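You operate a simulated robot arm through the tools that you are given. There is no shell and no other tool. Be economical: measure what you need, move in short steps, check, and stop when the job is done.

The job below is to be done with a simulated robot arm. You get a single attempt, and the scene is never put back.

TASK
Mix the glaze jar with the earliest date in the rocker.
Fine: of the three on shelf four; grey arm over the jar while it rocks, clear again after; the other jars stay. Where these are worked on the way, their far stop is far enough and under half their travel is too little: grey arm of the rocker.

Only the result counts: the job must be done as asked and must still hold three seconds after the hand-in. Knocking over, shifting, dropping, spilling or breaking anything else fails it.

THE ROBOT
A 7-joint arm with a two-finger parallel gripper on a trunk, on a base that drives. Base frame: it is fixed to the floor where the robot stands at the start and does not move with it; the origin is under the middle of the robot, x ahead of it, y to its left, z up. Readings come in m, rad, newtons and seconds.
With the tool pointing down near the work surface it reaches from about 0.22 to 0.74 m from the robot's upright axis, wherever it stands. Its first joint turns from -2.897 to 2.897 rad. Places, roughly: grey arm of the rocker [-3, -0.2, 1.1]; rocker lever with yellow ball [-2.9, -0.2, 1]; well of the rocker [-2.9, -0.2, 1]. Payload 3.91 kg.
The TCP is the grasp point between the finger pads, 0.03 m short of the fingertips. In the tool frame z runs along the fingers and y along their closing line. Largest opening 0.11 m; finger width 0.02, thickness 0.01; the body of the gripper, 0.048 by 0.112 m, starts 0.055 m behind the TCP.
Orientation is that of the tool frame in the base frame, as a unit quaternion [x, y, z, w]. With the fingers straight down and closing along the base's y, the tool's x points along the base's -x, its y along +y and its z along -z.

THE INTERFACE
- The arm moves only by the tool servo_tool. Its argument "increments" is a list of rows, each a list of 7 numbers: the opening in per cent of the stroke, from 0 (shut) to 100 (fully open), then the shift along the tool's x, y, z in units of 50 mm (1.0 is 50 mm), then the turn, a rotation vector about the tool's x, y, z in units of 4 degrees (1.0 is 4 degrees). In form: [[jaw, dx, dy, dz, ax, ay, az], ...]. A call has 1 to 12 rows; each row shifts and turns the commanded pose from where the row before left it, along the tool's axes as they then stand. A call with a number of a shift or a turn outside -1 to 1 is refused whole. A row lasts 0.2 s, in which the tool goes at most 0.05 m and 0.15 rad; a call with a longer step from one row to the next is refused whole, and so is a gripper value outside its range. A pose out of reach is approached as far as the arm can. The call stops where the force on the tool passes 90 N (or 10 N more than at its start, if that is more) or the arm is blocked; 0.2 s more then pass. Each finger travels about 0.153 m/s and halts on what it meets, pressing with about 31 N; the grip force reading is that of the motor and also rises with nothing between the fingers. The clock runs only during rows and for 0.2 s after the last one: add rows that do not move to give the fingers time. The reply holds the time, the measured pose of the TCP, the force on the tool along the base axes, the opening and the grip force, in the units named above and with some noise, with the torque about the TCP (base axes, N m) and any sound that the robot's microphone picked up.
- Cameras (640 x 400 px; columns grow to the right, rows downward): "scene" is now at [-0.0149, 0.1059, 1.5782]; the picture's right is [-0.49, -0.87, 0.00], its down [-0.51, 0.29, -0.81] and it looks along [0.70, -0.40, -0.59] (base axes); focal length 289 px, centre (320, 200). "wrist" rides on the gripper at [0.077, 0.007, -0.114] in the tool frame; the picture's right is [-0.09, 1.00, 0.00], its down [-0.80, -0.07, -0.59] and it looks along [-0.59, -0.05, 0.80] (tool axes); focal length 270 px, centre (320, 200). There is no depth. A picture from a camera that has moved, and an enlarged one, comes with that camera's place and axes in the base frame and with its lens. The place of the scene camera against the robot may be out by one fixed shift of up to 0.018 m in any direction.
- get_image(camera): a new picture of that camera. The clock stands still meanwhile.
- move_column(by): slides the trunk up (or, below 0, down) by that many m; the arm and the scene camera ride with it, the base frame stays. It gives what a move gives, with no picture.
- drive_base(legs): drives the robot by 1 to 6 legs, each [ahead, turn to the left] in m and rad, along the robot's own axes; the way and the turn of a leg run together, so that a leg with both is an arc; at most 1.5 m and 3.142 rad a leg. The arm and the cameras ride along, it lands a little off, and it stops where it bumps. It gives what a move gives.
- turn_head(pan, tilt): turns the head with the scene camera to pan (to the left, within 2.705 rad either way) and tilt (down, from -0.506 to 1.204), counted from straight ahead of the robot. It gives what a move gives.
- inspect(camera, box): a new picture of the part [left, top, right, bottom] of that camera's present view, enlarged. The clock stands still meanwhile.
- hand_in(): hands the job in; it is judged then, once.

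Work in short steps. Places have to be worked out from the pictures, the camera data and where the tool is seen: move nearer, look again, correct. Check each grasp and each placing, and mend what went wrong. You have 120 turns and 90 pictures in all, those below and enlarged ones among them. Open the gripper and draw the arm clear of the work before you hand the job in, unless the task says otherwise; then end with one line.

The tools are called after "Call:" as a command line: name --pt "numbers of a row" for each row, then --argument value for the rest, lists and objects as JSON in quotes. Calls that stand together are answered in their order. servo_tool: Moves the arm, as the interface text tells. Its arguments: {"type":"object","properties":{"increments":{"type":"array","items":{"type":"array","items":{"type":"number"}}}},"required":["increments"]} The other tools are called the same way: move_column (by) slides the trunk up or down; drive_base (legs) drives the base; turn_head (pan, tilt) turns the head that bears the scene camera; get_image (camera) takes a picture; inspect (camera, box) takes an enlarged picture of a part of a camera's view; hand_in () hands the job in.

At the start:

```text
clock: 0.0
eef_pos: [0.2847, -0.1816, 1.3059]
tcp_rot: [0.0, 1.0, 0.0, 0.0]
force: [-0.4, 0.8, 0.0]
torque: [0.05, 0.02, 0.01]
grip_width: 0.1101
gripper_force: 0.1
trunk travel left (down, up): [-0.55, 0.06]
robot x, y, heading: [0.0031, -0.0012, -0.001]
head pan, tilt: [-0.513, 0.632]
```

scene: 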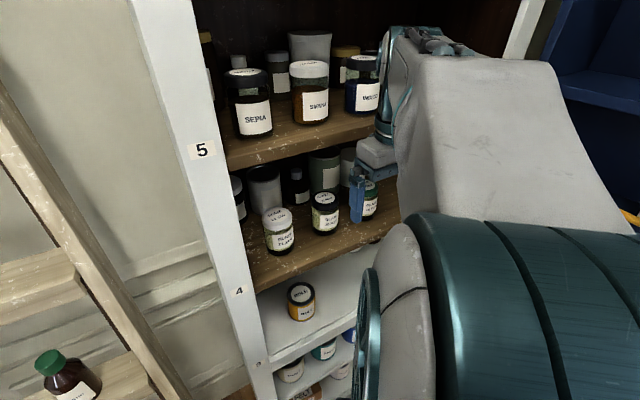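
wrist: 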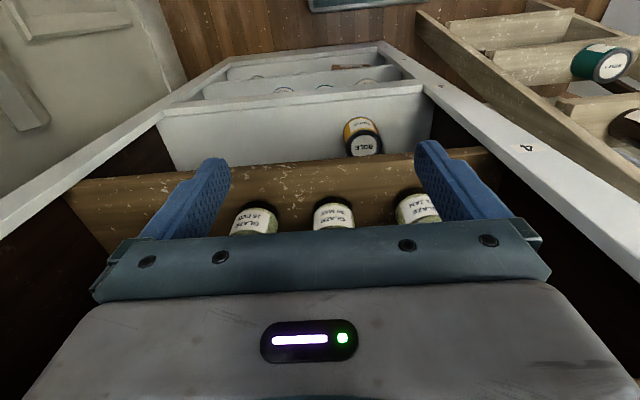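

The wrist view shows three GLAZE jars; I enlarge them in both cameras to read the dates.

Call:
inspect --camera "wrist" --box '[220, 170, 460, 250]'

Call:
inspect --camera "scene" --box '[220, 130, 400, 270]'

```text
2.67 times, centred on (340, 210) of wrist
camera zoom: at [0.2068, -0.173, 1.4212], right [0.09, 1.0, 0.0], down [0.8, -0.07, 0.59], along [0.59, -0.05, -0.8], focal length 721 px, centre (267, 173)
```

zoom: 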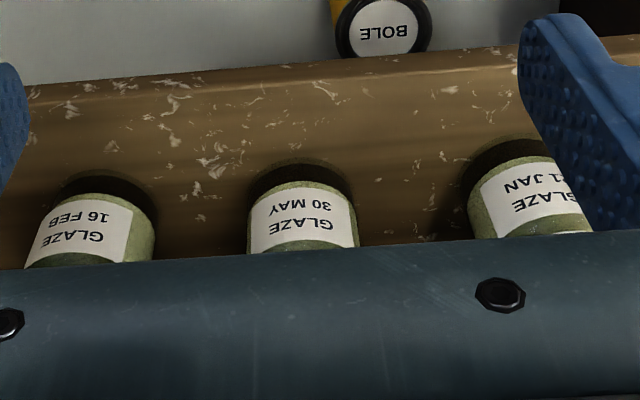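

```text
2.86 times, centred on (310, 200) of scene
camera zoom: at [-0.0149, 0.1059, 1.5782], right [-0.49, -0.87, 0.0], down [-0.51, 0.29, -0.81], along [0.7, -0.4, -0.59], focal length 825 px, centre (349, 200)
```

zoom: 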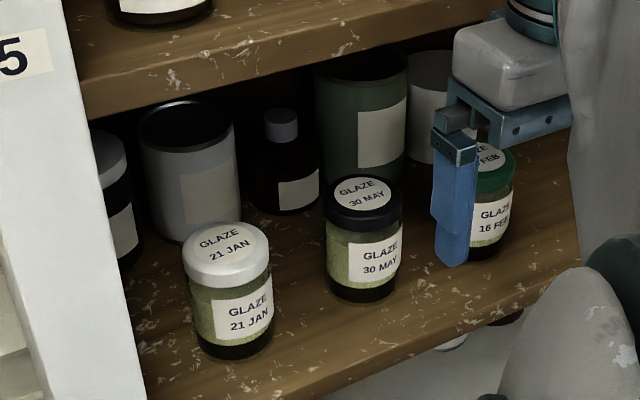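

Earliest is 21 JAN (white lid), roughly at x 0.48, y -0.06, base z 1.07. Before grasping I look behind at the rocker to see how the jar must go in.

Call:
turn_head --pan 2.7 --tilt 0.2

Call:
get_image --camera "scene"

```text
clock: 2.7
eef_pos: [0.2846, -0.181, 1.3067]
tcp_rot: [-0.001, 1.0, 0.0, 0.0]
force: [0.3, 0.0, -0.2]
torque: [0.03, 0.01, -0.01]
grip_width: 0.1099
gripper_force: 0.2
trunk travel left (down, up): [-0.55, 0.06]
robot x, y, heading: [-0.0011, -0.0009, 0.0]
head pan, tilt: [2.7, 0.201]
```

```text
85 pictures are left
camera scene: at [-0.1752, 0.1886, 1.6177], right [0.43, 0.9, 0.0], down [0.18, -0.09, -0.98], along [-0.89, 0.42, -0.2], focal length 289 px, centre (320, 200)
```

scene: 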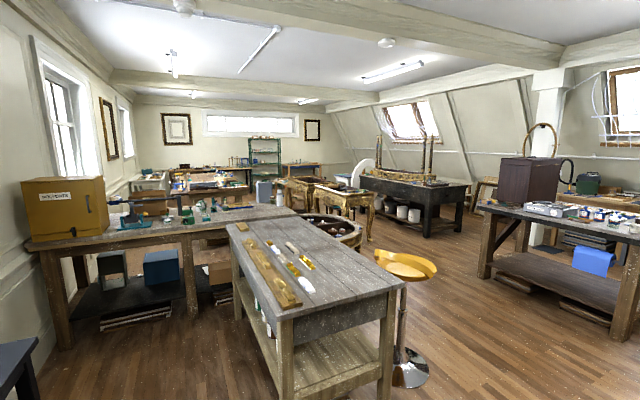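

The rocker should be at about pixel (136,218), the teal device; enlarge it.

Call:
inspect --camera "scene" --box '[90, 180, 230, 250]'

```text
4.57 times, centred on (160, 215) of scene
camera zoom: at [-0.1752, 0.1886, 1.6177], right [0.43, 0.9, 0.0], down [0.18, -0.09, -0.98], along [-0.89, 0.42, -0.2], focal length 1320 px, centre (1051, 131)
```

zoom: 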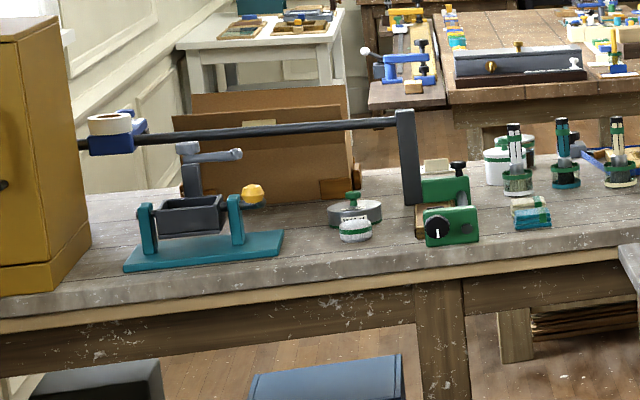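

The rocker is a pivoted trough with a yellow-ball lever and a grey swing arm. I'll grasp the JAN jar with the tool pitched ~44° forward; first shift to a standoff and begin pitching.

Call:
servo_tool --pt "100 -0.2 0.8 0.23 0 0 0" --pt "100 -0.2 0.8 0.23 0 0 0" --pt "100 -0.2 0.8 0.23 0 0 0" --pt "100 0 0 0 0 -1 0" --pt "100 0 0 0 0 -1 0" --pt "100 0 0 0 0 -1 0" --pt "100 0 0 0 0 -1 0" --pt "100 0 0 0 0 -1 0" --pt "100 0 0 0 0 -1 0" --pt "100 0 0 0 0 -1 0" --pt "100 0 0 0 0 -1 0" --pt "100 0 0 0 0 -1 0"

Call:
turn_head --pan -0.2 --tilt 0.7

Call:
get_image --camera "wrist"

Call:
get_image --camera "scene"

```text
clock: 5.3
eef_pos: [0.3193, -0.0643, 1.2633]
tcp_rot: [0.007, 0.956, 0.002, 0.292]
force: [-0.2, 0.3, -0.1]
torque: [0.05, -0.03, -0.02]
grip_width: 0.11
gripper_force: 0.0
trunk travel left (down, up): [-0.55, 0.06]
robot x, y, heading: [0.0004, -0.0006, -0.001]
head pan, tilt: [2.7, 0.201]
```

```text
clock: 7.9
eef_pos: [0.3218, -0.0628, 1.2618]
tcp_rot: [0.001, 0.957, 0.004, 0.291]
force: [-0.6, 0.4, -0.5]
torque: [0.0, -0.01, -0.01]
grip_width: 0.11
gripper_force: 0.0
trunk travel left (down, up): [-0.55, 0.06]
robot x, y, heading: [0.0025, -0.0027, -0.005]
head pan, tilt: [-0.201, 0.7]
```

```text
83 pictures are left
camera wrist: at [0.1928, -0.0543, 1.3146], right [0.07, 1.0, 0.06], down [0.34, -0.08, 0.94], along [0.94, -0.05, -0.34], focal length 270 px, centre (320, 200)
```

wrist: 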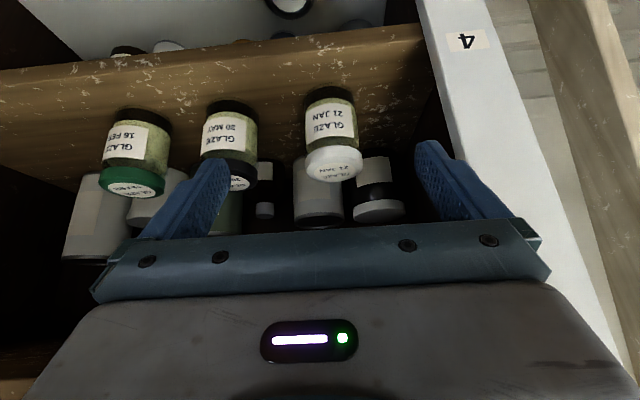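

```text
82 pictures are left
camera scene: at [-0.0078, 0.1319, 1.5724], right [-0.2, -0.98, 0.0], down [-0.63, 0.13, -0.77], along [0.75, -0.15, -0.64], focal length 289 px, centre (320, 200)
```

scene: 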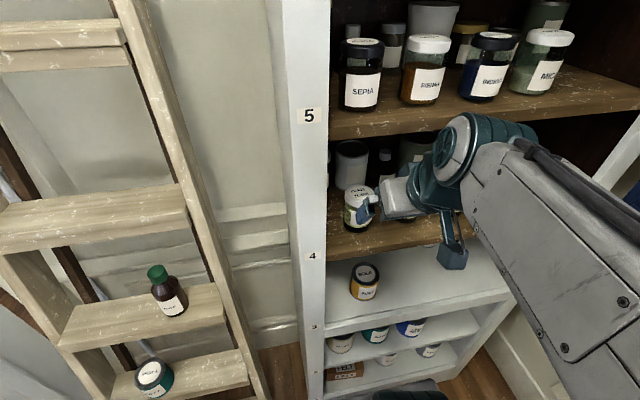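

The JAN jar is about 0.063 wide and 0.10 tall, axis near (0.485,-0.051), lid top ≈1.175. Finish the pitch, align, and approach part of the way.

Call:
servo_tool --pt "100 -0.36 0.12 0 0 -1 0" --pt "100 -0.36 0.12 0 0 -1 0" --pt "100 0 0 0.8 0 0 0" --pt "100 0 0 0.8 0 0 0" --pt "100 0 0 0 0 0 0"

Call:
get_image --camera "wrist"

Call:
inspect --camera "scene" --box '[300, 100, 480, 260]'

```text
clock: 9.1
eef_pos: [0.399, -0.048, 1.2355]
tcp_rot: [-0.001, 0.927, 0.0, 0.375]
force: [0.0, 0.7, 0.1]
torque: [0.0, 0.0, 0.0]
grip_width: 0.11
gripper_force: 0.2
trunk travel left (down, up): [-0.55, 0.06]
robot x, y, heading: [-0.0018, 0.0009, -0.004]
head pan, tilt: [-0.201, 0.7]
```

```text
81 pictures are left
camera wrist: at [0.2633, -0.0412, 1.2647], right [0.06, 1.0, 0.06], down [0.16, -0.07, 0.98], along [0.98, -0.05, -0.17], focal length 270 px, centre (320, 200)
```

wrist: 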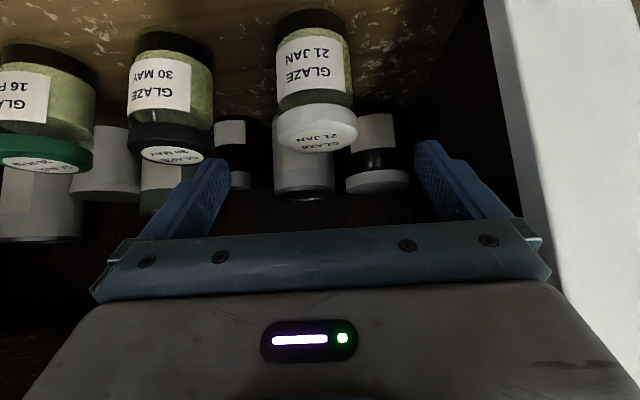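

```text
2.50 times, centred on (390, 180) of scene
camera zoom: at [-0.0078, 0.1318, 1.572], right [-0.2, -0.98, 0.0], down [-0.63, 0.13, -0.76], along [0.75, -0.15, -0.64], focal length 722 px, centre (145, 250)
```

zoom: 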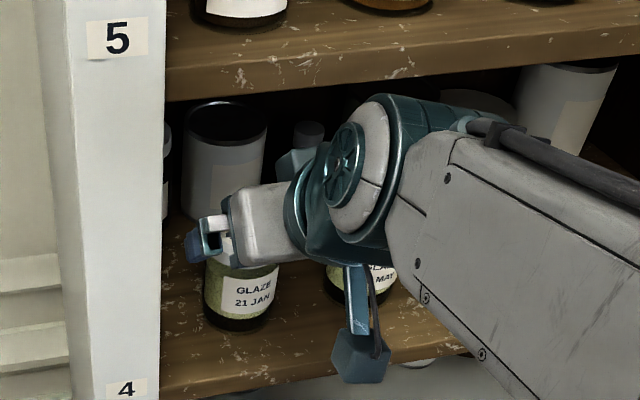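

Lateral alignment is good. Advance most of the way along the tool axis, then check.

Call:
servo_tool --pt "100 0.08 0 0.6 0 0 0" --pt "100 0.08 0 0.6 0 0 0" --pt "100 0.08 0 0.6 0 0 0" --pt "100 0 0 0 0 0 0"

Call:
get_image --camera "wrist"

Call:
inspect --camera "scene" --box '[300, 100, 480, 260]'

```text
clock: 10.1
eef_pos: [0.452, -0.0497, 1.1628]
tcp_rot: [0.0, 0.928, 0.0, 0.374]
force: [0.2, -0.4, -0.9]
torque: [-0.03, -0.03, 0.04]
grip_width: 0.11
gripper_force: 0.0
trunk travel left (down, up): [-0.55, 0.06]
robot x, y, heading: [0.0008, 0.0022, 0.001]
head pan, tilt: [-0.201, 0.7]
```

```text
79 pictures are left
camera wrist: at [0.317, -0.0419, 1.1918], right [0.06, 1.0, 0.06], down [0.16, -0.07, 0.98], along [0.98, -0.05, -0.17], focal length 270 px, centre (320, 200)
```

wrist: 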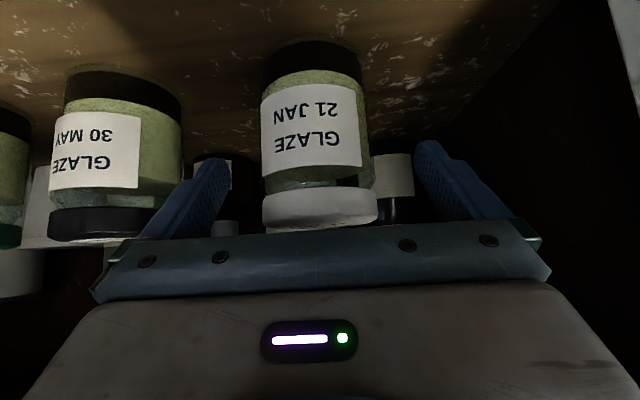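

```text
2.50 times, centred on (390, 180) of scene
camera zoom: at [-0.0079, 0.1318, 1.5723], right [-0.2, -0.98, 0.0], down [-0.63, 0.13, -0.76], along [0.75, -0.15, -0.64], focal length 722 px, centre (145, 250)
```

zoom: 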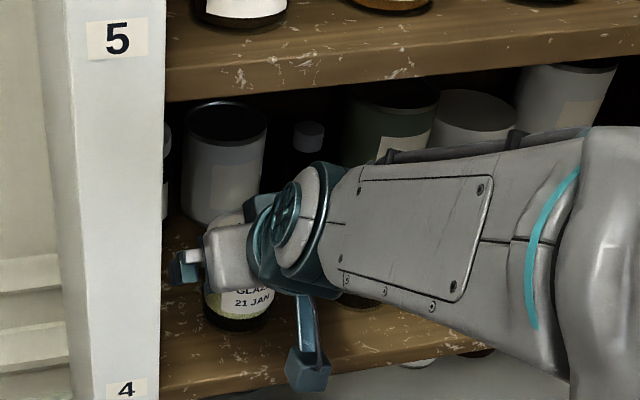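

Jar axis x≈0.481, lid top ≈1.183, so I place the TCP at about (0.480,-0.050,1.155), keeping the palm off the lid, and close.

Call:
servo_tool --pt "100 -0.15 0 0.25 0 0 0" --pt "100 -0.15 0 0.24 0 0 0" --pt "100 0 0 0 0 0 0"

Call:
get_image --camera "wrist"

```text
clock: 10.9
eef_pos: [0.4812, -0.0492, 1.156]
tcp_rot: [0.0, 0.927, 0.0, 0.376]
force: [-0.7, -0.1, 0.6]
torque: [0.0, 0.02, -0.02]
grip_width: 0.11
gripper_force: 0.0
trunk travel left (down, up): [-0.55, 0.06]
robot x, y, heading: [0.0007, -0.0019, -0.003]
head pan, tilt: [-0.201, 0.7]
```

```text
77 pictures are left
camera wrist: at [0.345, -0.0419, 1.1853], right [0.06, 1.0, 0.06], down [0.16, -0.07, 0.98], along [0.98, -0.05, -0.17], focal length 270 px, centre (320, 200)
```

wrist: 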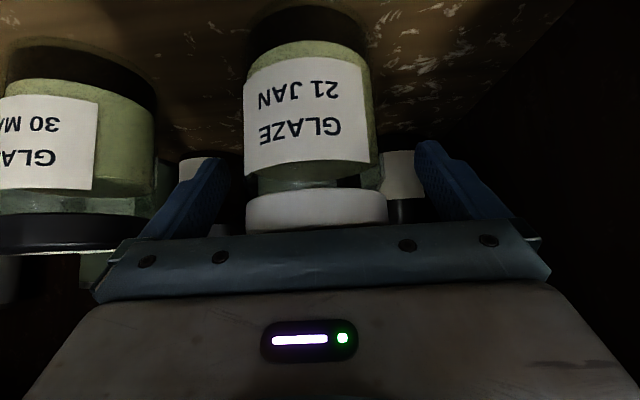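

The jar sits between the pads with lid and neck in line; closing.

Call:
servo_tool --pt "60 0 0 0 0 0 0" --pt "40 0 0 0 0 0 0" --pt "20 0 0 0 0 0 0" --pt "20 0 0 0 0 0 0" --pt "20 0 0 0 0 0 0"

Call:
get_image --camera "wrist"

```text
clock: 12.1
eef_pos: [0.4806, -0.0493, 1.1555]
tcp_rot: [0.0, 0.927, 0.0, 0.375]
force: [0.5, -1.6, 1.0]
torque: [-0.18, 0.0, 0.01]
grip_width: 0.067
gripper_force: 30.9
trunk travel left (down, up): [-0.55, 0.06]
robot x, y, heading: [0.0004, -0.0016, 0.001]
head pan, tilt: [-0.201, 0.7]
```

```text
76 pictures are left
camera wrist: at [0.3449, -0.0421, 1.1854], right [0.06, 1.0, 0.06], down [0.16, -0.07, 0.98], along [0.98, -0.05, -0.17], focal length 270 px, centre (320, 200)
```

wrist: 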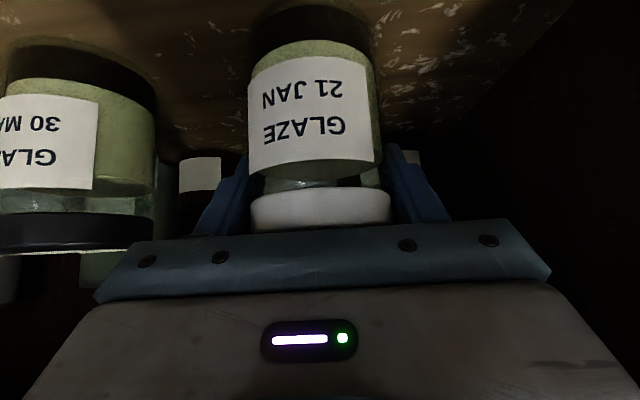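

Firm grip at 0.067 m. Lift straight up 3 cm, then reverse slightly by arm to check.

Call:
servo_tool --pt "20 -0.21 0 -0.216 0 0 0" --pt "20 -0.21 0 -0.216 0 0 0" --pt "20 0 0 0 0 0 0"

Call:
get_image --camera "wrist"

```text
clock: 12.9
eef_pos: [0.4809, -0.0488, 1.1863]
tcp_rot: [0.0, 0.928, 0.001, 0.373]
force: [-0.1, -0.3, -4.4]
torque: [-0.01, -0.03, 0.01]
grip_width: 0.0671
gripper_force: 30.9
trunk travel left (down, up): [-0.55, 0.06]
robot x, y, heading: [0.0014, -0.0033, 0.005]
head pan, tilt: [-0.201, 0.7]
```

```text
75 pictures are left
camera wrist: at [0.3454, -0.0413, 1.2157], right [0.06, 1.0, 0.06], down [0.16, -0.07, 0.98], along [0.98, -0.05, -0.17], focal length 270 px, centre (320, 200)
```

wrist: 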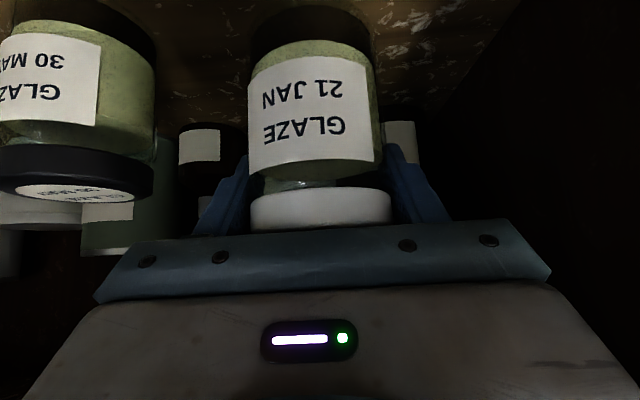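

Jar is lifted clean (~0.44 kg). Reverse the base 0.7 m straight out of the shelf.

Call:
drive_base --legs '[[-0.7, 0]]'

Call:
turn_head --pan -1.6 --tilt 0.5

Call:
get_image --camera "scene"

Call:
get_image --camera "wrist"

```text
clock: 16.7
eef_pos: [-0.2256, -0.0475, 1.187]
tcp_rot: [-0.006, 0.927, 0.002, 0.374]
force: [-0.7, 0.5, -3.4]
torque: [-0.03, -0.01, 0.01]
grip_width: 0.067
gripper_force: 31.0
trunk travel left (down, up): [-0.55, 0.06]
robot x, y, heading: [-0.7083, -0.004, 0.017]
head pan, tilt: [-0.201, 0.7]
```

```text
clock: 18.3
eef_pos: [-0.2259, -0.0453, 1.1869]
tcp_rot: [-0.006, 0.927, 0.002, 0.374]
force: [-0.4, -0.3, -3.3]
torque: [-0.01, -0.01, 0.0]
grip_width: 0.0667
gripper_force: 30.5
trunk travel left (down, up): [-0.55, 0.06]
robot x, y, heading: [-0.7075, -0.0052, 0.011]
head pan, tilt: [-1.6, 0.499]
```

```text
74 pictures are left
camera scene: at [-0.8013, 0.0528, 1.59], right [-1.0, 0.02, 0.0], down [0.01, 0.48, -0.88], along [-0.02, -0.88, -0.48], focal length 289 px, centre (320, 200)
```

scene: 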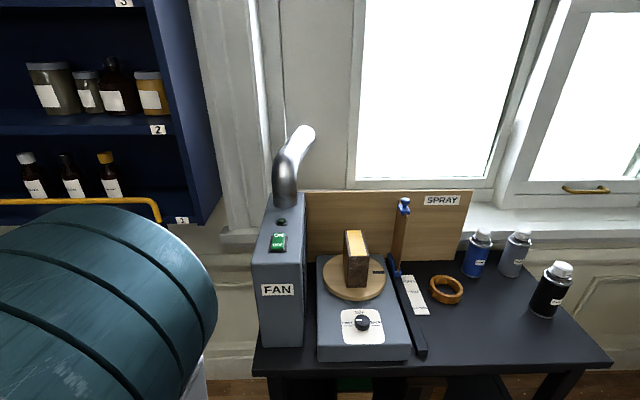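

```text
73 pictures are left
camera wrist: at [-0.3614, -0.0414, 1.2156], right [0.05, 1.0, 0.06], down [0.16, -0.07, 0.98], along [0.98, -0.04, -0.17], focal length 270 px, centre (320, 200)
```

wrist: 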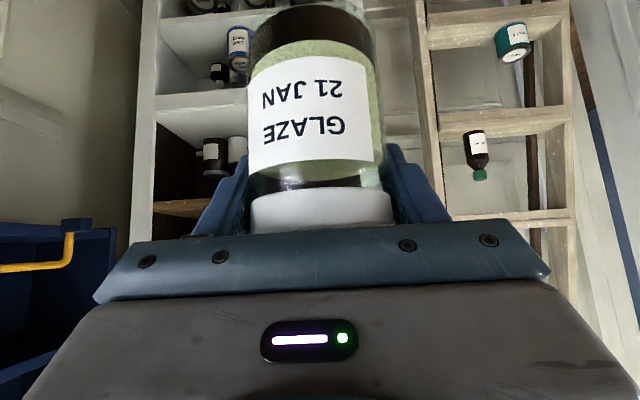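

Spray bench is on the right side, so I'd rather turn left; check that side first.

Call:
turn_head --pan 1.5 --tilt 0.5

Call:
get_image --camera "scene"

```text
clock: 20.9
eef_pos: [-0.2267, -0.0467, 1.1864]
tcp_rot: [-0.005, 0.927, 0.001, 0.375]
force: [0.0, 0.0, -4.0]
torque: [0.01, 0.04, 0.02]
grip_width: 0.0669
gripper_force: 31.0
trunk travel left (down, up): [-0.55, 0.06]
robot x, y, heading: [-0.7066, -0.0072, 0.012]
head pan, tilt: [1.499, 0.499]
```

```text
72 pictures are left
camera scene: at [-0.7943, 0.2346, 1.59], right [1.0, -0.06, 0.0], down [-0.03, -0.48, -0.88], along [0.05, 0.88, -0.48], focal length 289 px, centre (320, 200)
```

scene: 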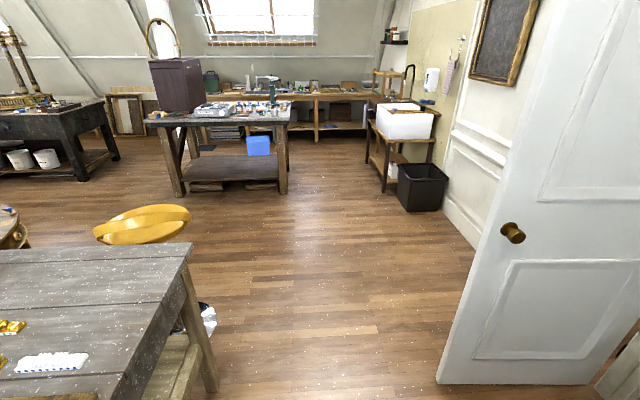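

The left side is clear. Turn left to face the rocker bench and look ahead.

Call:
drive_base --legs '[[0, 3.125]]'

Call:
turn_head --pan 0.0 --tilt 0.5

Call:
get_image --camera "scene"

```text
clock: 28.7
eef_pos: [-1.1888, 0.0459, 1.1865]
tcp_rot: [0.927, 0.0, -0.375, 0.001]
force: [0.1, 0.3, -3.3]
torque: [0.01, 0.02, 0.0]
grip_width: 0.0668
gripper_force: 30.6
trunk travel left (down, up): [-0.55, 0.06]
robot x, y, heading: [-0.711, -0.0026, 3.138]
head pan, tilt: [1.499, 0.499]
```

```text
clock: 30.3
eef_pos: [-1.1871, 0.0455, 1.1869]
tcp_rot: [0.927, -0.001, -0.375, 0.0]
force: [0.6, 0.6, -3.9]
torque: [-0.01, 0.04, -0.01]
grip_width: 0.0672
gripper_force: 30.9
trunk travel left (down, up): [-0.55, 0.06]
robot x, y, heading: [-0.7081, -0.0059, 3.141]
head pan, tilt: [0.0, 0.499]
```

```text
71 pictures are left
camera scene: at [-0.7369, -0.1555, 1.59], right [0.0, 1.0, 0.0], down [0.48, 0.0, -0.88], along [-0.88, 0.0, -0.48], focal length 289 px, centre (320, 200)
```

scene: 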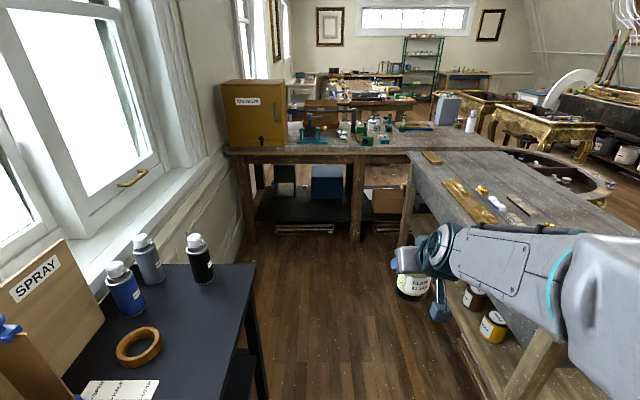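

Corridor is clear from y≈-0.43 to 0.5. Drive ahead 1.15 m.

Call:
drive_base --legs '[[1.15, 0]]'

Call:
get_image --camera "scene"

```text
clock: 36.1
eef_pos: [-2.3427, 0.0315, 1.185]
tcp_rot: [0.928, 0.007, -0.374, 0.003]
force: [-0.3, 0.4, -3.4]
torque: [-0.02, 0.01, -0.01]
grip_width: 0.0671
gripper_force: 30.5
trunk travel left (down, up): [-0.55, 0.06]
robot x, y, heading: [-1.8588, -0.0077, -3.129]
head pan, tilt: [0.0, 0.499]
```

```text
70 pictures are left
camera scene: at [-1.8873, -0.1625, 1.59], right [-0.01, 1.0, 0.0], down [0.48, 0.01, -0.88], along [-0.88, -0.01, -0.48], focal length 289 px, centre (320, 200)
```

scene: 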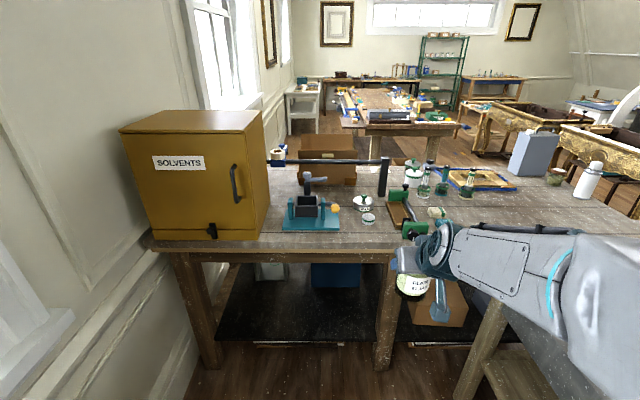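

Call:
inspect --camera "scene" --box '[260, 145, 420, 245]'

```text
4.00 times, centred on (340, 195) of scene
camera zoom: at [-1.8873, -0.1625, 1.59], right [-0.01, 1.0, 0.0], down [0.48, 0.01, -0.88], along [-0.88, -0.01, -0.48], focal length 1155 px, centre (240, 220)
```

zoom: 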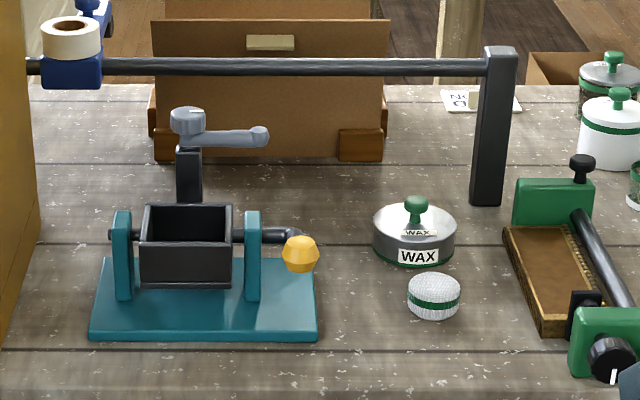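

The rocker box-well sits around (-2.9,-0.23), rim ≈1.01, lever ball at right, grey arm parked pointing right. Drive closer for precise views.

Call:
drive_base --legs '[[0.42, -0.012]]'

Call:
turn_head --pan 0.05 --tilt 0.75

Call:
get_image --camera "scene"

Call:
get_image --camera "wrist"

```text
clock: 38.7
eef_pos: [-2.7664, 0.0379, 1.1859]
tcp_rot: [0.928, -0.001, -0.374, 0.0]
force: [-0.3, -0.3, -3.6]
torque: [0.01, 0.0, -0.03]
grip_width: 0.0669
gripper_force: 30.9
trunk travel left (down, up): [-0.55, 0.06]
robot x, y, heading: [-2.2886, -0.0107, 3.14]
head pan, tilt: [0.0, 0.499]
```

```text
clock: 39.5
eef_pos: [-2.7665, 0.0374, 1.1867]
tcp_rot: [0.927, -0.001, -0.374, 0.0]
force: [0.1, -0.3, -3.4]
torque: [0.02, 0.0, -0.04]
grip_width: 0.067
gripper_force: 31.2
trunk travel left (down, up): [-0.55, 0.06]
robot x, y, heading: [-2.2872, -0.0151, 3.141]
head pan, tilt: [0.051, 0.75]
```

```text
68 pictures are left
camera scene: at [-2.3072, -0.1684, 1.5681], right [-0.05, 1.0, 0.0], down [0.68, 0.03, -0.73], along [-0.73, -0.03, -0.68], focal length 289 px, centre (320, 200)
```

scene: 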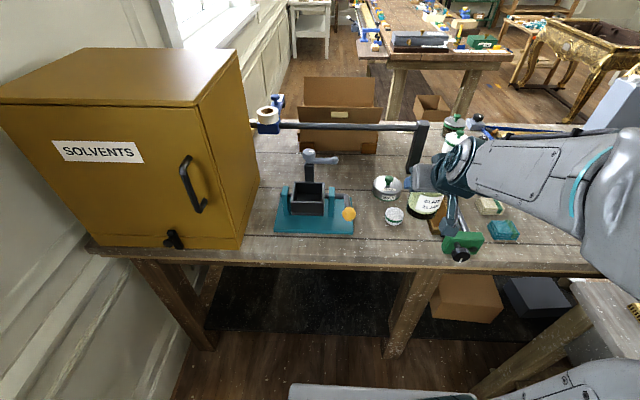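

```text
67 pictures are left
camera wrist: at [-2.632, 0.0311, 1.2154], right [-0.07, -1.0, 0.06], down [-0.16, 0.07, 0.98], along [-0.98, 0.06, -0.17], focal length 270 px, centre (320, 200)
```

wrist: 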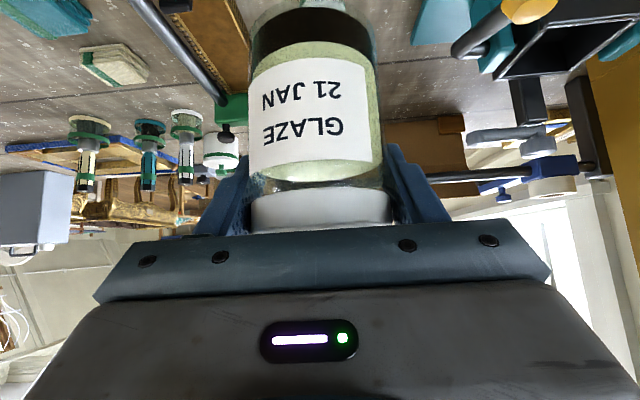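

Zoom on the rocker from the scene camera to measure well, arm and lever.

Call:
inspect --camera "scene" --box '[250, 140, 370, 240]'

Call:
inspect --camera "wrist" --box '[400, 0, 640, 150]'

```text
4.00 times, centred on (310, 190) of scene
camera zoom: at [-2.3072, -0.1684, 1.5681], right [-0.05, 1.0, 0.0], down [0.68, 0.03, -0.73], along [-0.73, -0.03, -0.68], focal length 1155 px, centre (360, 240)
```

zoom: 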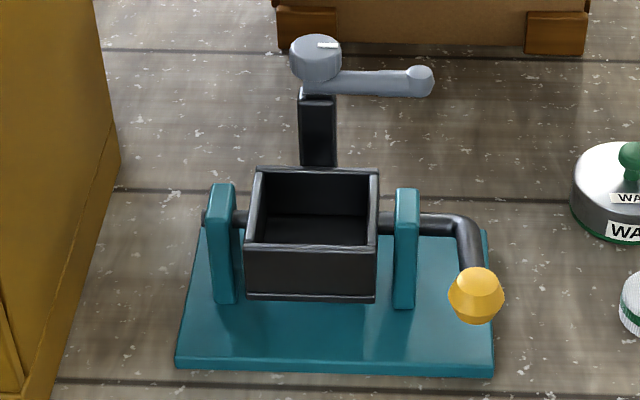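

```text
2.67 times, centred on (520, 75) of wrist
camera zoom: at [-2.632, 0.0311, 1.2154], right [-0.07, -1.0, 0.06], down [-0.16, 0.07, 0.98], along [-0.98, 0.06, -0.17], focal length 721 px, centre (-213, 533)
```

zoom: 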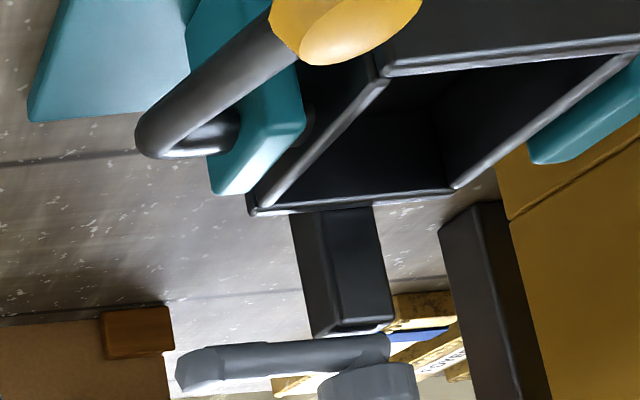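

Triangulated: well rim z≈1.021, outer x -2.878…-2.960, centre (-2.919,-0.226); hub of grey arm (-2.974,-0.227,1.10); ball (-2.81,-0.117,1.055). Carry the jar left at present height, then forward nearly above the well.

Call:
servo_tool --pt "20 0 0.88 0 0 0 0" --pt "20 0 0.88 0 0 0 0" --pt "20 0 0.88 0 0 0 0" --pt "20 0 0.88 0 0 0 0" --pt "20 0 0.88 0 0 0 0" --pt "20 0 0.86 0 0 0 0" --pt "20 -0.5 0 0.49 0 0 0" --pt "20 -0.5 0 0.49 0 0 0" --pt "20 -0.5 0 0.49 0 0 0" --pt "20 -0.5 0 0.49 0 0 0" --pt "20 0 0 0 0 0 0"

Call:
inspect --camera "scene" --box '[240, 120, 380, 240]'

Call:
get_image --camera "wrist"

```text
clock: 41.9
eef_pos: [-2.9065, -0.2255, 1.1844]
tcp_rot: [0.927, -0.002, -0.375, -0.001]
force: [-0.9, 0.1, -3.4]
torque: [0.01, 0.04, 0.02]
grip_width: 0.067
gripper_force: 31.3
trunk travel left (down, up): [-0.55, 0.06]
robot x, y, heading: [-2.2868, -0.0113, 3.137]
head pan, tilt: [0.051, 0.75]
```

```text
3.33 times, centred on (310, 180) of scene
camera zoom: at [-2.307, -0.1687, 1.568], right [-0.05, 1.0, 0.0], down [0.68, 0.03, -0.73], along [-0.73, -0.03, -0.68], focal length 962 px, centre (353, 267)
```

zoom: 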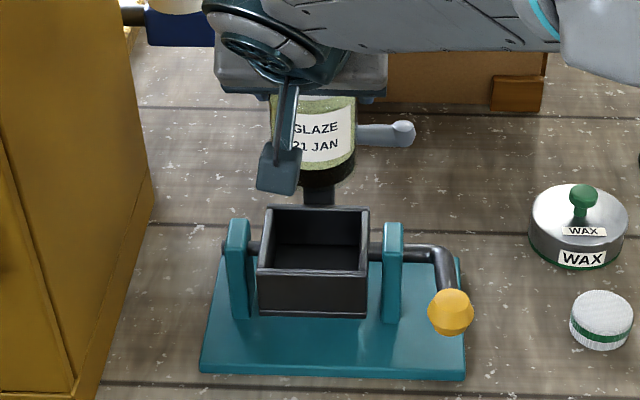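

```text
63 pictures are left
camera wrist: at [-2.7723, -0.2327, 1.2138], right [-0.07, -1.0, 0.06], down [-0.16, 0.07, 0.98], along [-0.98, 0.06, -0.17], focal length 270 px, centre (320, 200)
```

wrist: 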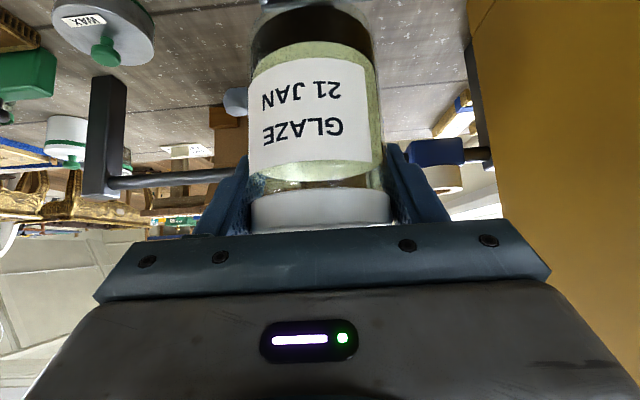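

Jar is above and slightly in front of the well; same-view comparison confirms lateral alignment. Lower to just above the rim at x≈-2.915 and check relative alignment.

Call:
servo_tool --pt "20 0.32 0 0.41 0 0 0" --pt "20 0.32 0 0.41 0 0 0" --pt "20 0.31 0 0.41 0 0 0" --pt "20 0 0 0 0 0 0"

Call:
inspect --camera "scene" --box '[260, 150, 360, 240]'

Call:
inspect --camera "wrist" --box '[200, 0, 440, 150]'

```text
clock: 42.9
eef_pos: [-2.9155, -0.2247, 1.1071]
tcp_rot: [0.928, -0.002, -0.373, -0.001]
force: [-0.1, 0.1, -3.3]
torque: [-0.02, 0.02, 0.02]
grip_width: 0.0669
gripper_force: 30.7
trunk travel left (down, up): [-0.55, 0.06]
robot x, y, heading: [-2.2843, -0.0133, 3.136]
head pan, tilt: [0.051, 0.75]
```

```text
4.44 times, centred on (310, 195) of scene
camera zoom: at [-2.3073, -0.1686, 1.568], right [-0.05, 1.0, 0.0], down [0.68, 0.03, -0.73], along [-0.73, -0.03, -0.68], focal length 1283 px, centre (364, 222)
```

zoom: 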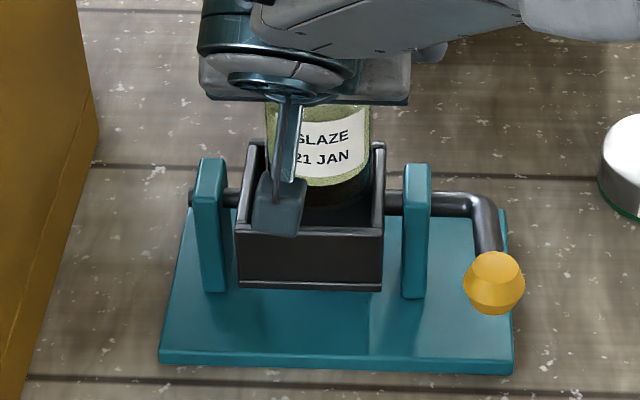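

```text
2.67 times, centred on (320, 75) of wrist
camera zoom: at [-2.7813, -0.2309, 1.1364], right [-0.07, -1.0, 0.06], down [-0.16, 0.07, 0.98], along [-0.98, 0.06, -0.17], focal length 721 px, centre (320, 533)
```

zoom: 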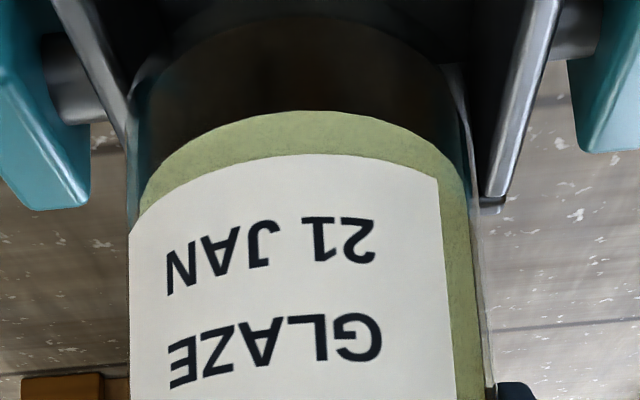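

The jar looks ~4 mm too far right (+y). Take a tighter look for the fore-aft fit.

Call:
inspect --camera "scene" --box '[294, 165, 354, 210]'

Call:
get_image --camera "wrist"

```text
8.89 times, centred on (324, 188) of scene
camera zoom: at [-2.3073, -0.1686, 1.568], right [-0.05, 1.0, 0.0], down [0.68, 0.03, -0.73], along [-0.73, -0.03, -0.68], focal length 2566 px, centre (284, 311)
```

zoom: 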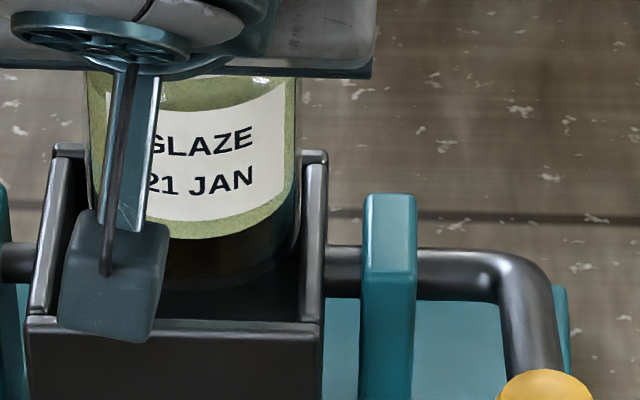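

```text
59 pictures are left
camera wrist: at [-2.7813, -0.2309, 1.1364], right [-0.07, -1.0, 0.06], down [-0.16, 0.07, 0.98], along [-0.98, 0.06, -0.17], focal length 270 px, centre (320, 200)
```

wrist: 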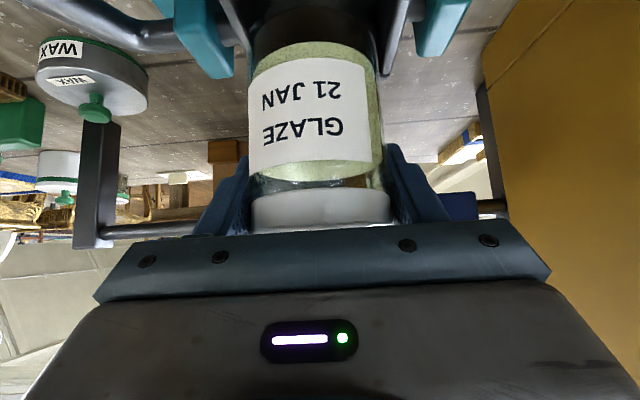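

Fore-aft looks centred; shift 4.5 mm toward -y and lower 35 mm into the well.

Call:
servo_tool --pt "20 0 0.09 0 0 0 0" --pt "20 0.16 0 0.168 0 0 0" --pt "20 0.16 0 0.168 0 0 0" --pt "20 0.16 0 0.168 0 0 0" --pt "20 0 0 0 0 0 0"

Call:
inspect --camera "scene" --box '[284, 150, 354, 210]'

Call:
get_image --camera "wrist"

```text
clock: 44.1
eef_pos: [-2.9137, -0.2294, 1.0747]
tcp_rot: [0.927, -0.001, -0.376, 0.0]
force: [0.9, -3.1, 23.7]
torque: [0.15, -0.08, 0.01]
grip_width: 0.0666
gripper_force: 30.5
trunk travel left (down, up): [-0.55, 0.06]
robot x, y, heading: [-2.2866, -0.0119, 3.138]
head pan, tilt: [0.051, 0.75]
```

```text
6.67 times, centred on (319, 180) of scene
camera zoom: at [-2.3041, -0.1683, 1.5682], right [-0.05, 1.0, 0.0], down [0.68, 0.03, -0.73], along [-0.73, -0.03, -0.68], focal length 1924 px, centre (327, 333)
```

zoom: 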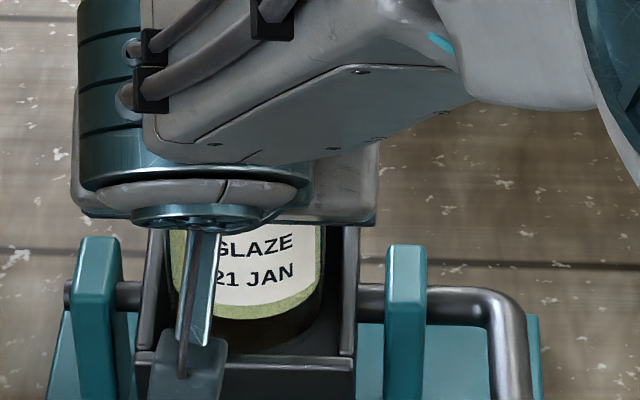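

```text
57 pictures are left
camera wrist: at [-2.7797, -0.2366, 1.104], right [-0.07, -1.0, 0.06], down [-0.16, 0.07, 0.98], along [-0.98, 0.05, -0.16], focal length 270 px, centre (320, 200)
```

wrist: 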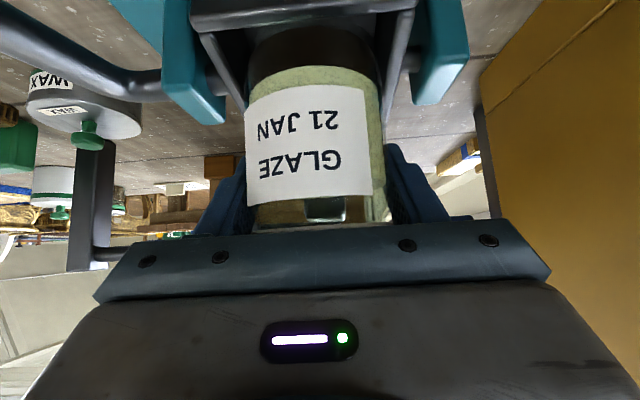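

Contact of ~24 N with the jar sliding up a little in the grip: it seems to be sitting on the front rim. Raise 12 mm to unload, and look.

Call:
servo_tool --pt "20 -0.17 0 -0.173 0 0 0" --pt "20 0 0 0 0 0 0"

Call:
inspect --camera "scene" --box '[270, 150, 370, 230]'

Call:
get_image --camera "wrist"

```text
clock: 44.7
eef_pos: [-2.9166, -0.2282, 1.0826]
tcp_rot: [0.928, -0.003, -0.373, -0.002]
force: [0.5, -0.5, -3.7]
torque: [-0.02, -0.01, -0.03]
grip_width: 0.0664
gripper_force: 30.9
trunk travel left (down, up): [-0.55, 0.06]
robot x, y, heading: [-2.2829, -0.0098, 3.136]
head pan, tilt: [0.051, 0.75]
```

```text
5.00 times, centred on (320, 190) of scene
camera zoom: at [-2.3079, -0.169, 1.5677], right [-0.05, 1.0, 0.0], down [0.68, 0.03, -0.73], along [-0.73, -0.03, -0.68], focal length 1443 px, centre (320, 250)
```

zoom: 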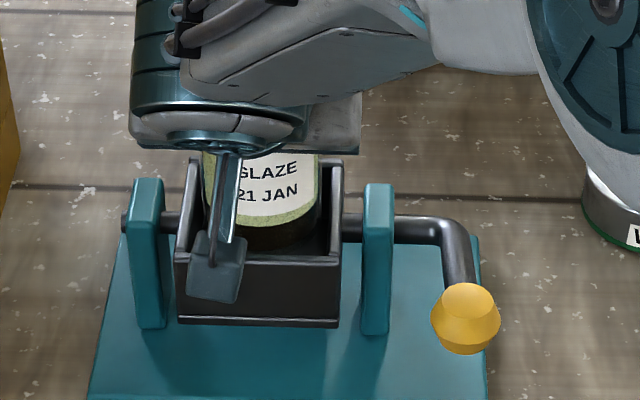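

```text
55 pictures are left
camera wrist: at [-2.7823, -0.2353, 1.1128], right [-0.07, -1.0, 0.06], down [-0.17, 0.07, 0.98], along [-0.98, 0.06, -0.17], focal length 270 px, centre (320, 200)
```

wrist: 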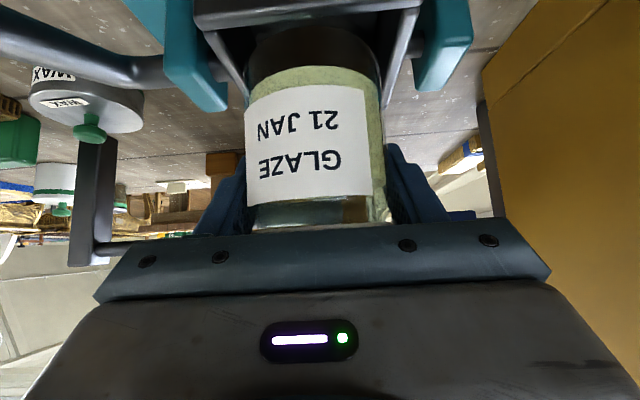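

The lever hasn't moved. Zoom on the jar foot against the front rim.

Call:
inspect --camera "wrist" --box '[180, 0, 460, 120]'

Call:
inspect --camera "scene" --box '[290, 175, 340, 215]'

```text
2.29 times, centred on (320, 60) of wrist
camera zoom: at [-2.7823, -0.2353, 1.1128], right [-0.07, -1.0, 0.06], down [-0.17, 0.07, 0.98], along [-0.98, 0.06, -0.17], focal length 618 px, centre (320, 520)
```

zoom: 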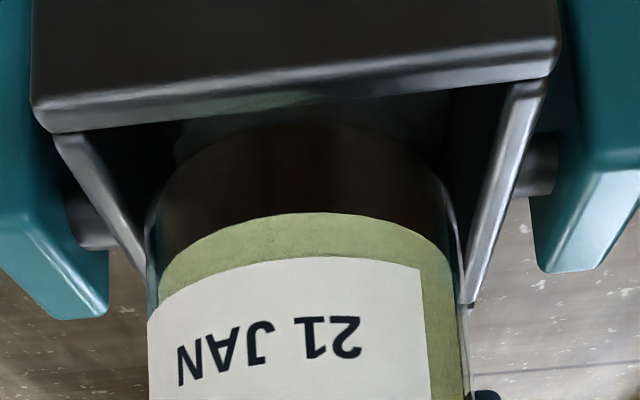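

```text
10.00 times, centred on (315, 195) of scene
camera zoom: at [-2.3079, -0.169, 1.5677], right [-0.05, 1.0, 0.0], down [0.68, 0.03, -0.73], along [-0.73, -0.03, -0.68], focal length 2886 px, centre (370, 250)
```

zoom: 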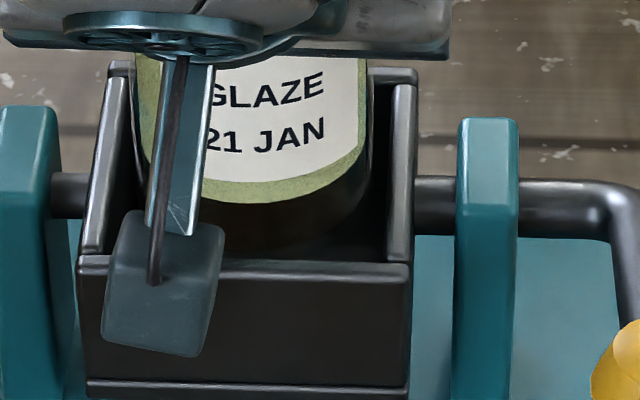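

The foot clears the front wall by ~1 cm but sits against the back rim, and the grip slipped too low for the rim. I'll set the jar on a free bench spot near (-2.82, 0.02) and regrip higher: lift, back off, move right.

Call:
servo_tool --pt "20 -0.69 0 -0.71 0 0 0" --pt "20 -0.69 0 -0.71 0 0 0" --pt "20 0.69 0 -0.67 0 0 0" --pt "20 0.69 0 -0.67 0 0 0" --pt "20 0 -0.99 0 0 0 0" --pt "20 0 -0.99 0 0 0 0" --pt "20 0 -0.99 0 0 0 0" --pt "20 0 -0.99 0 0 0 0" --pt "20 0 -0.99 0 0 0 0" --pt "20 0 0 0 0 0 0"

Call:
get_image --camera "scene"

Call:
get_image --camera "wrist"

```text
clock: 46.9
eef_pos: [-2.8202, 0.0161, 1.184]
tcp_rot: [0.927, -0.002, -0.375, -0.001]
force: [0.2, 0.3, -3.5]
torque: [-0.01, 0.05, -0.01]
grip_width: 0.0665
gripper_force: 31.6
trunk travel left (down, up): [-0.55, 0.06]
robot x, y, heading: [-2.2835, -0.0086, 3.14]
head pan, tilt: [0.051, 0.75]
```

```text
52 pictures are left
camera scene: at [-2.3071, -0.1686, 1.568], right [-0.05, 1.0, 0.0], down [0.68, 0.03, -0.73], along [-0.73, -0.03, -0.68], focal length 289 px, centre (320, 200)
```

scene: 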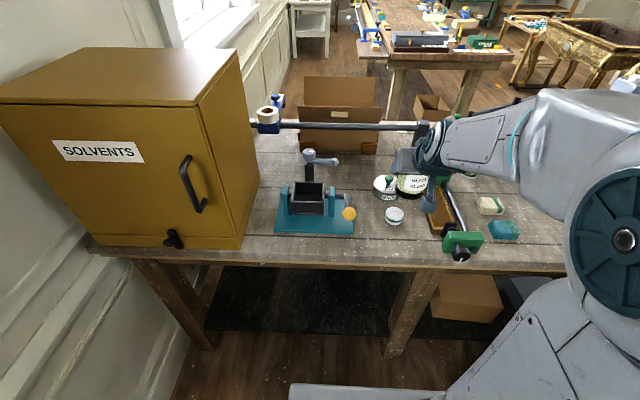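

```text
51 pictures are left
camera wrist: at [-2.6861, 0.0103, 1.2133], right [-0.07, -1.0, 0.06], down [-0.16, 0.07, 0.98], along [-0.98, 0.06, -0.17], focal length 270 px, centre (320, 200)
```

wrist: 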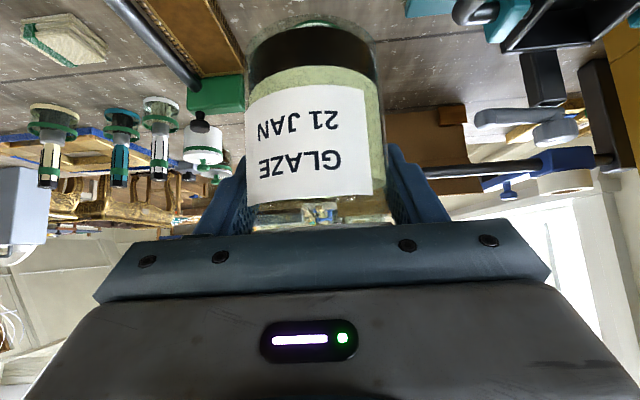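

The spot is free. Move to y≈0 and lower until the foot is about 15 mm above the bench.

Call:
servo_tool --pt "20 0 0.32 0 0 0 0" --pt "20 0.64 0 0.66 0 0 0" --pt "20 0.64 0 0.66 0 0 0" --pt "20 0.64 0 0.66 0 0 0" --pt "20 0.64 0 0.66 0 0 0" --pt "20 0 0 0 0 0 0"

Call:
inspect --camera "scene" --box '[340, 160, 460, 260]'

Call:
get_image --camera "wrist"

```text
clock: 48.3
eef_pos: [-2.8184, 0.0046, 1.0029]
tcp_rot: [0.927, -0.003, -0.375, -0.001]
force: [0.2, 1.2, -4.1]
torque: [-0.01, 0.05, 0.06]
grip_width: 0.0664
gripper_force: 30.7
out of reach, approached as far as the arm can: row 3
trunk travel left (down, up): [-0.55, 0.06]
robot x, y, heading: [-2.2876, -0.0158, 3.14]
head pan, tilt: [0.051, 0.75]
```

```text
4.00 times, centred on (400, 210) of scene
camera zoom: at [-2.3065, -0.1669, 1.5682], right [-0.05, 1.0, 0.0], down [0.68, 0.03, -0.73], along [-0.73, -0.03, -0.68], focal length 1155 px, centre (0, 160)
```

zoom: 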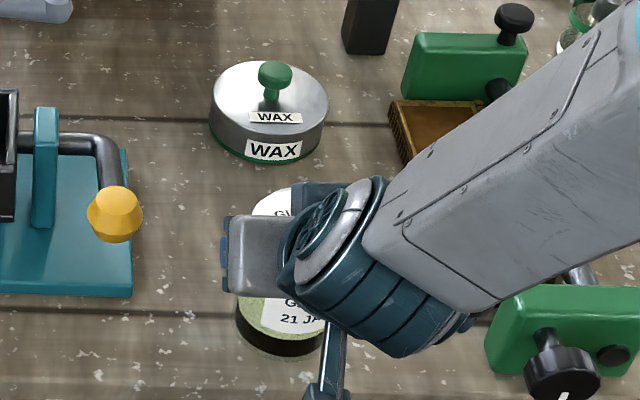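

```text
49 pictures are left
camera wrist: at [-2.6845, -0.0023, 1.0323], right [-0.07, -1.0, 0.06], down [-0.16, 0.07, 0.98], along [-0.98, 0.06, -0.17], focal length 270 px, centre (320, 200)
```

wrist: 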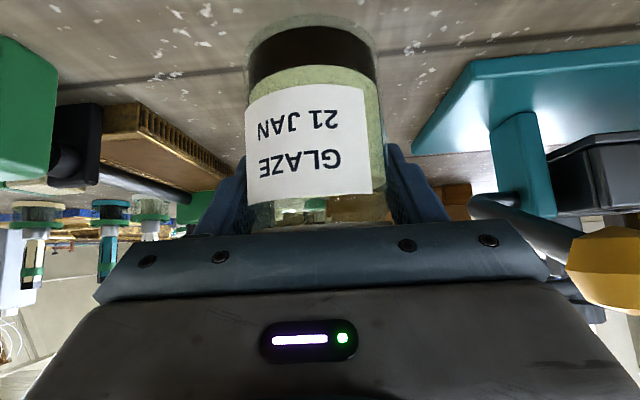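

Foot still above the bench (no load). Continue down in small steps.

Call:
servo_tool --pt "20 0.042 0 0.043 0 0 0" --pt "20 0.042 0 0.043 0 0 0" --pt "20 0.042 0 0.043 0 0 0" --pt "20 0 0 0 0 0 0"

```text
clock: 49.3
eef_pos: [-2.8185, 0.0015, 0.9962]
tcp_rot: [0.928, -0.001, -0.374, -0.001]
force: [0.0, -0.3, -3.4]
torque: [-0.01, 0.02, -0.01]
grip_width: 0.0664
gripper_force: 30.7
trunk travel left (down, up): [-0.55, 0.06]
robot x, y, heading: [-2.2875, -0.0109, 3.14]
head pan, tilt: [0.051, 0.75]
```

Still free; continue down.

Call:
servo_tool --pt "20 0.042 0 0.043 0 0 0" --pt "20 0.042 0 0.043 0 0 0" --pt "20 0 0 0 0 0 0"

Call:
inspect --camera "wrist" --box '[200, 0, 440, 150]'

```text
clock: 50.1
eef_pos: [-2.8192, 0.0018, 0.9895]
tcp_rot: [0.928, -0.002, -0.373, -0.001]
force: [-0.5, 0.4, -3.3]
torque: [-0.02, 0.03, -0.01]
grip_width: 0.0666
gripper_force: 31.4
trunk travel left (down, up): [-0.55, 0.06]
robot x, y, heading: [-2.2838, -0.0118, 3.136]
head pan, tilt: [0.051, 0.75]
```

```text
2.67 times, centred on (320, 75) of wrist
camera zoom: at [-2.6845, -0.0049, 1.0194], right [-0.07, -1.0, 0.06], down [-0.16, 0.07, 0.98], along [-0.98, 0.06, -0.17], focal length 721 px, centre (320, 533)
```

zoom: 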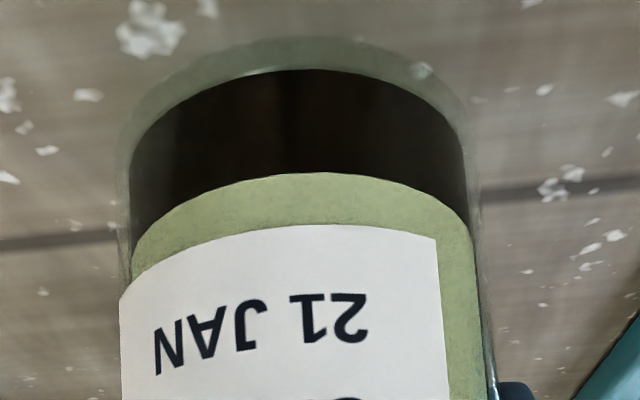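

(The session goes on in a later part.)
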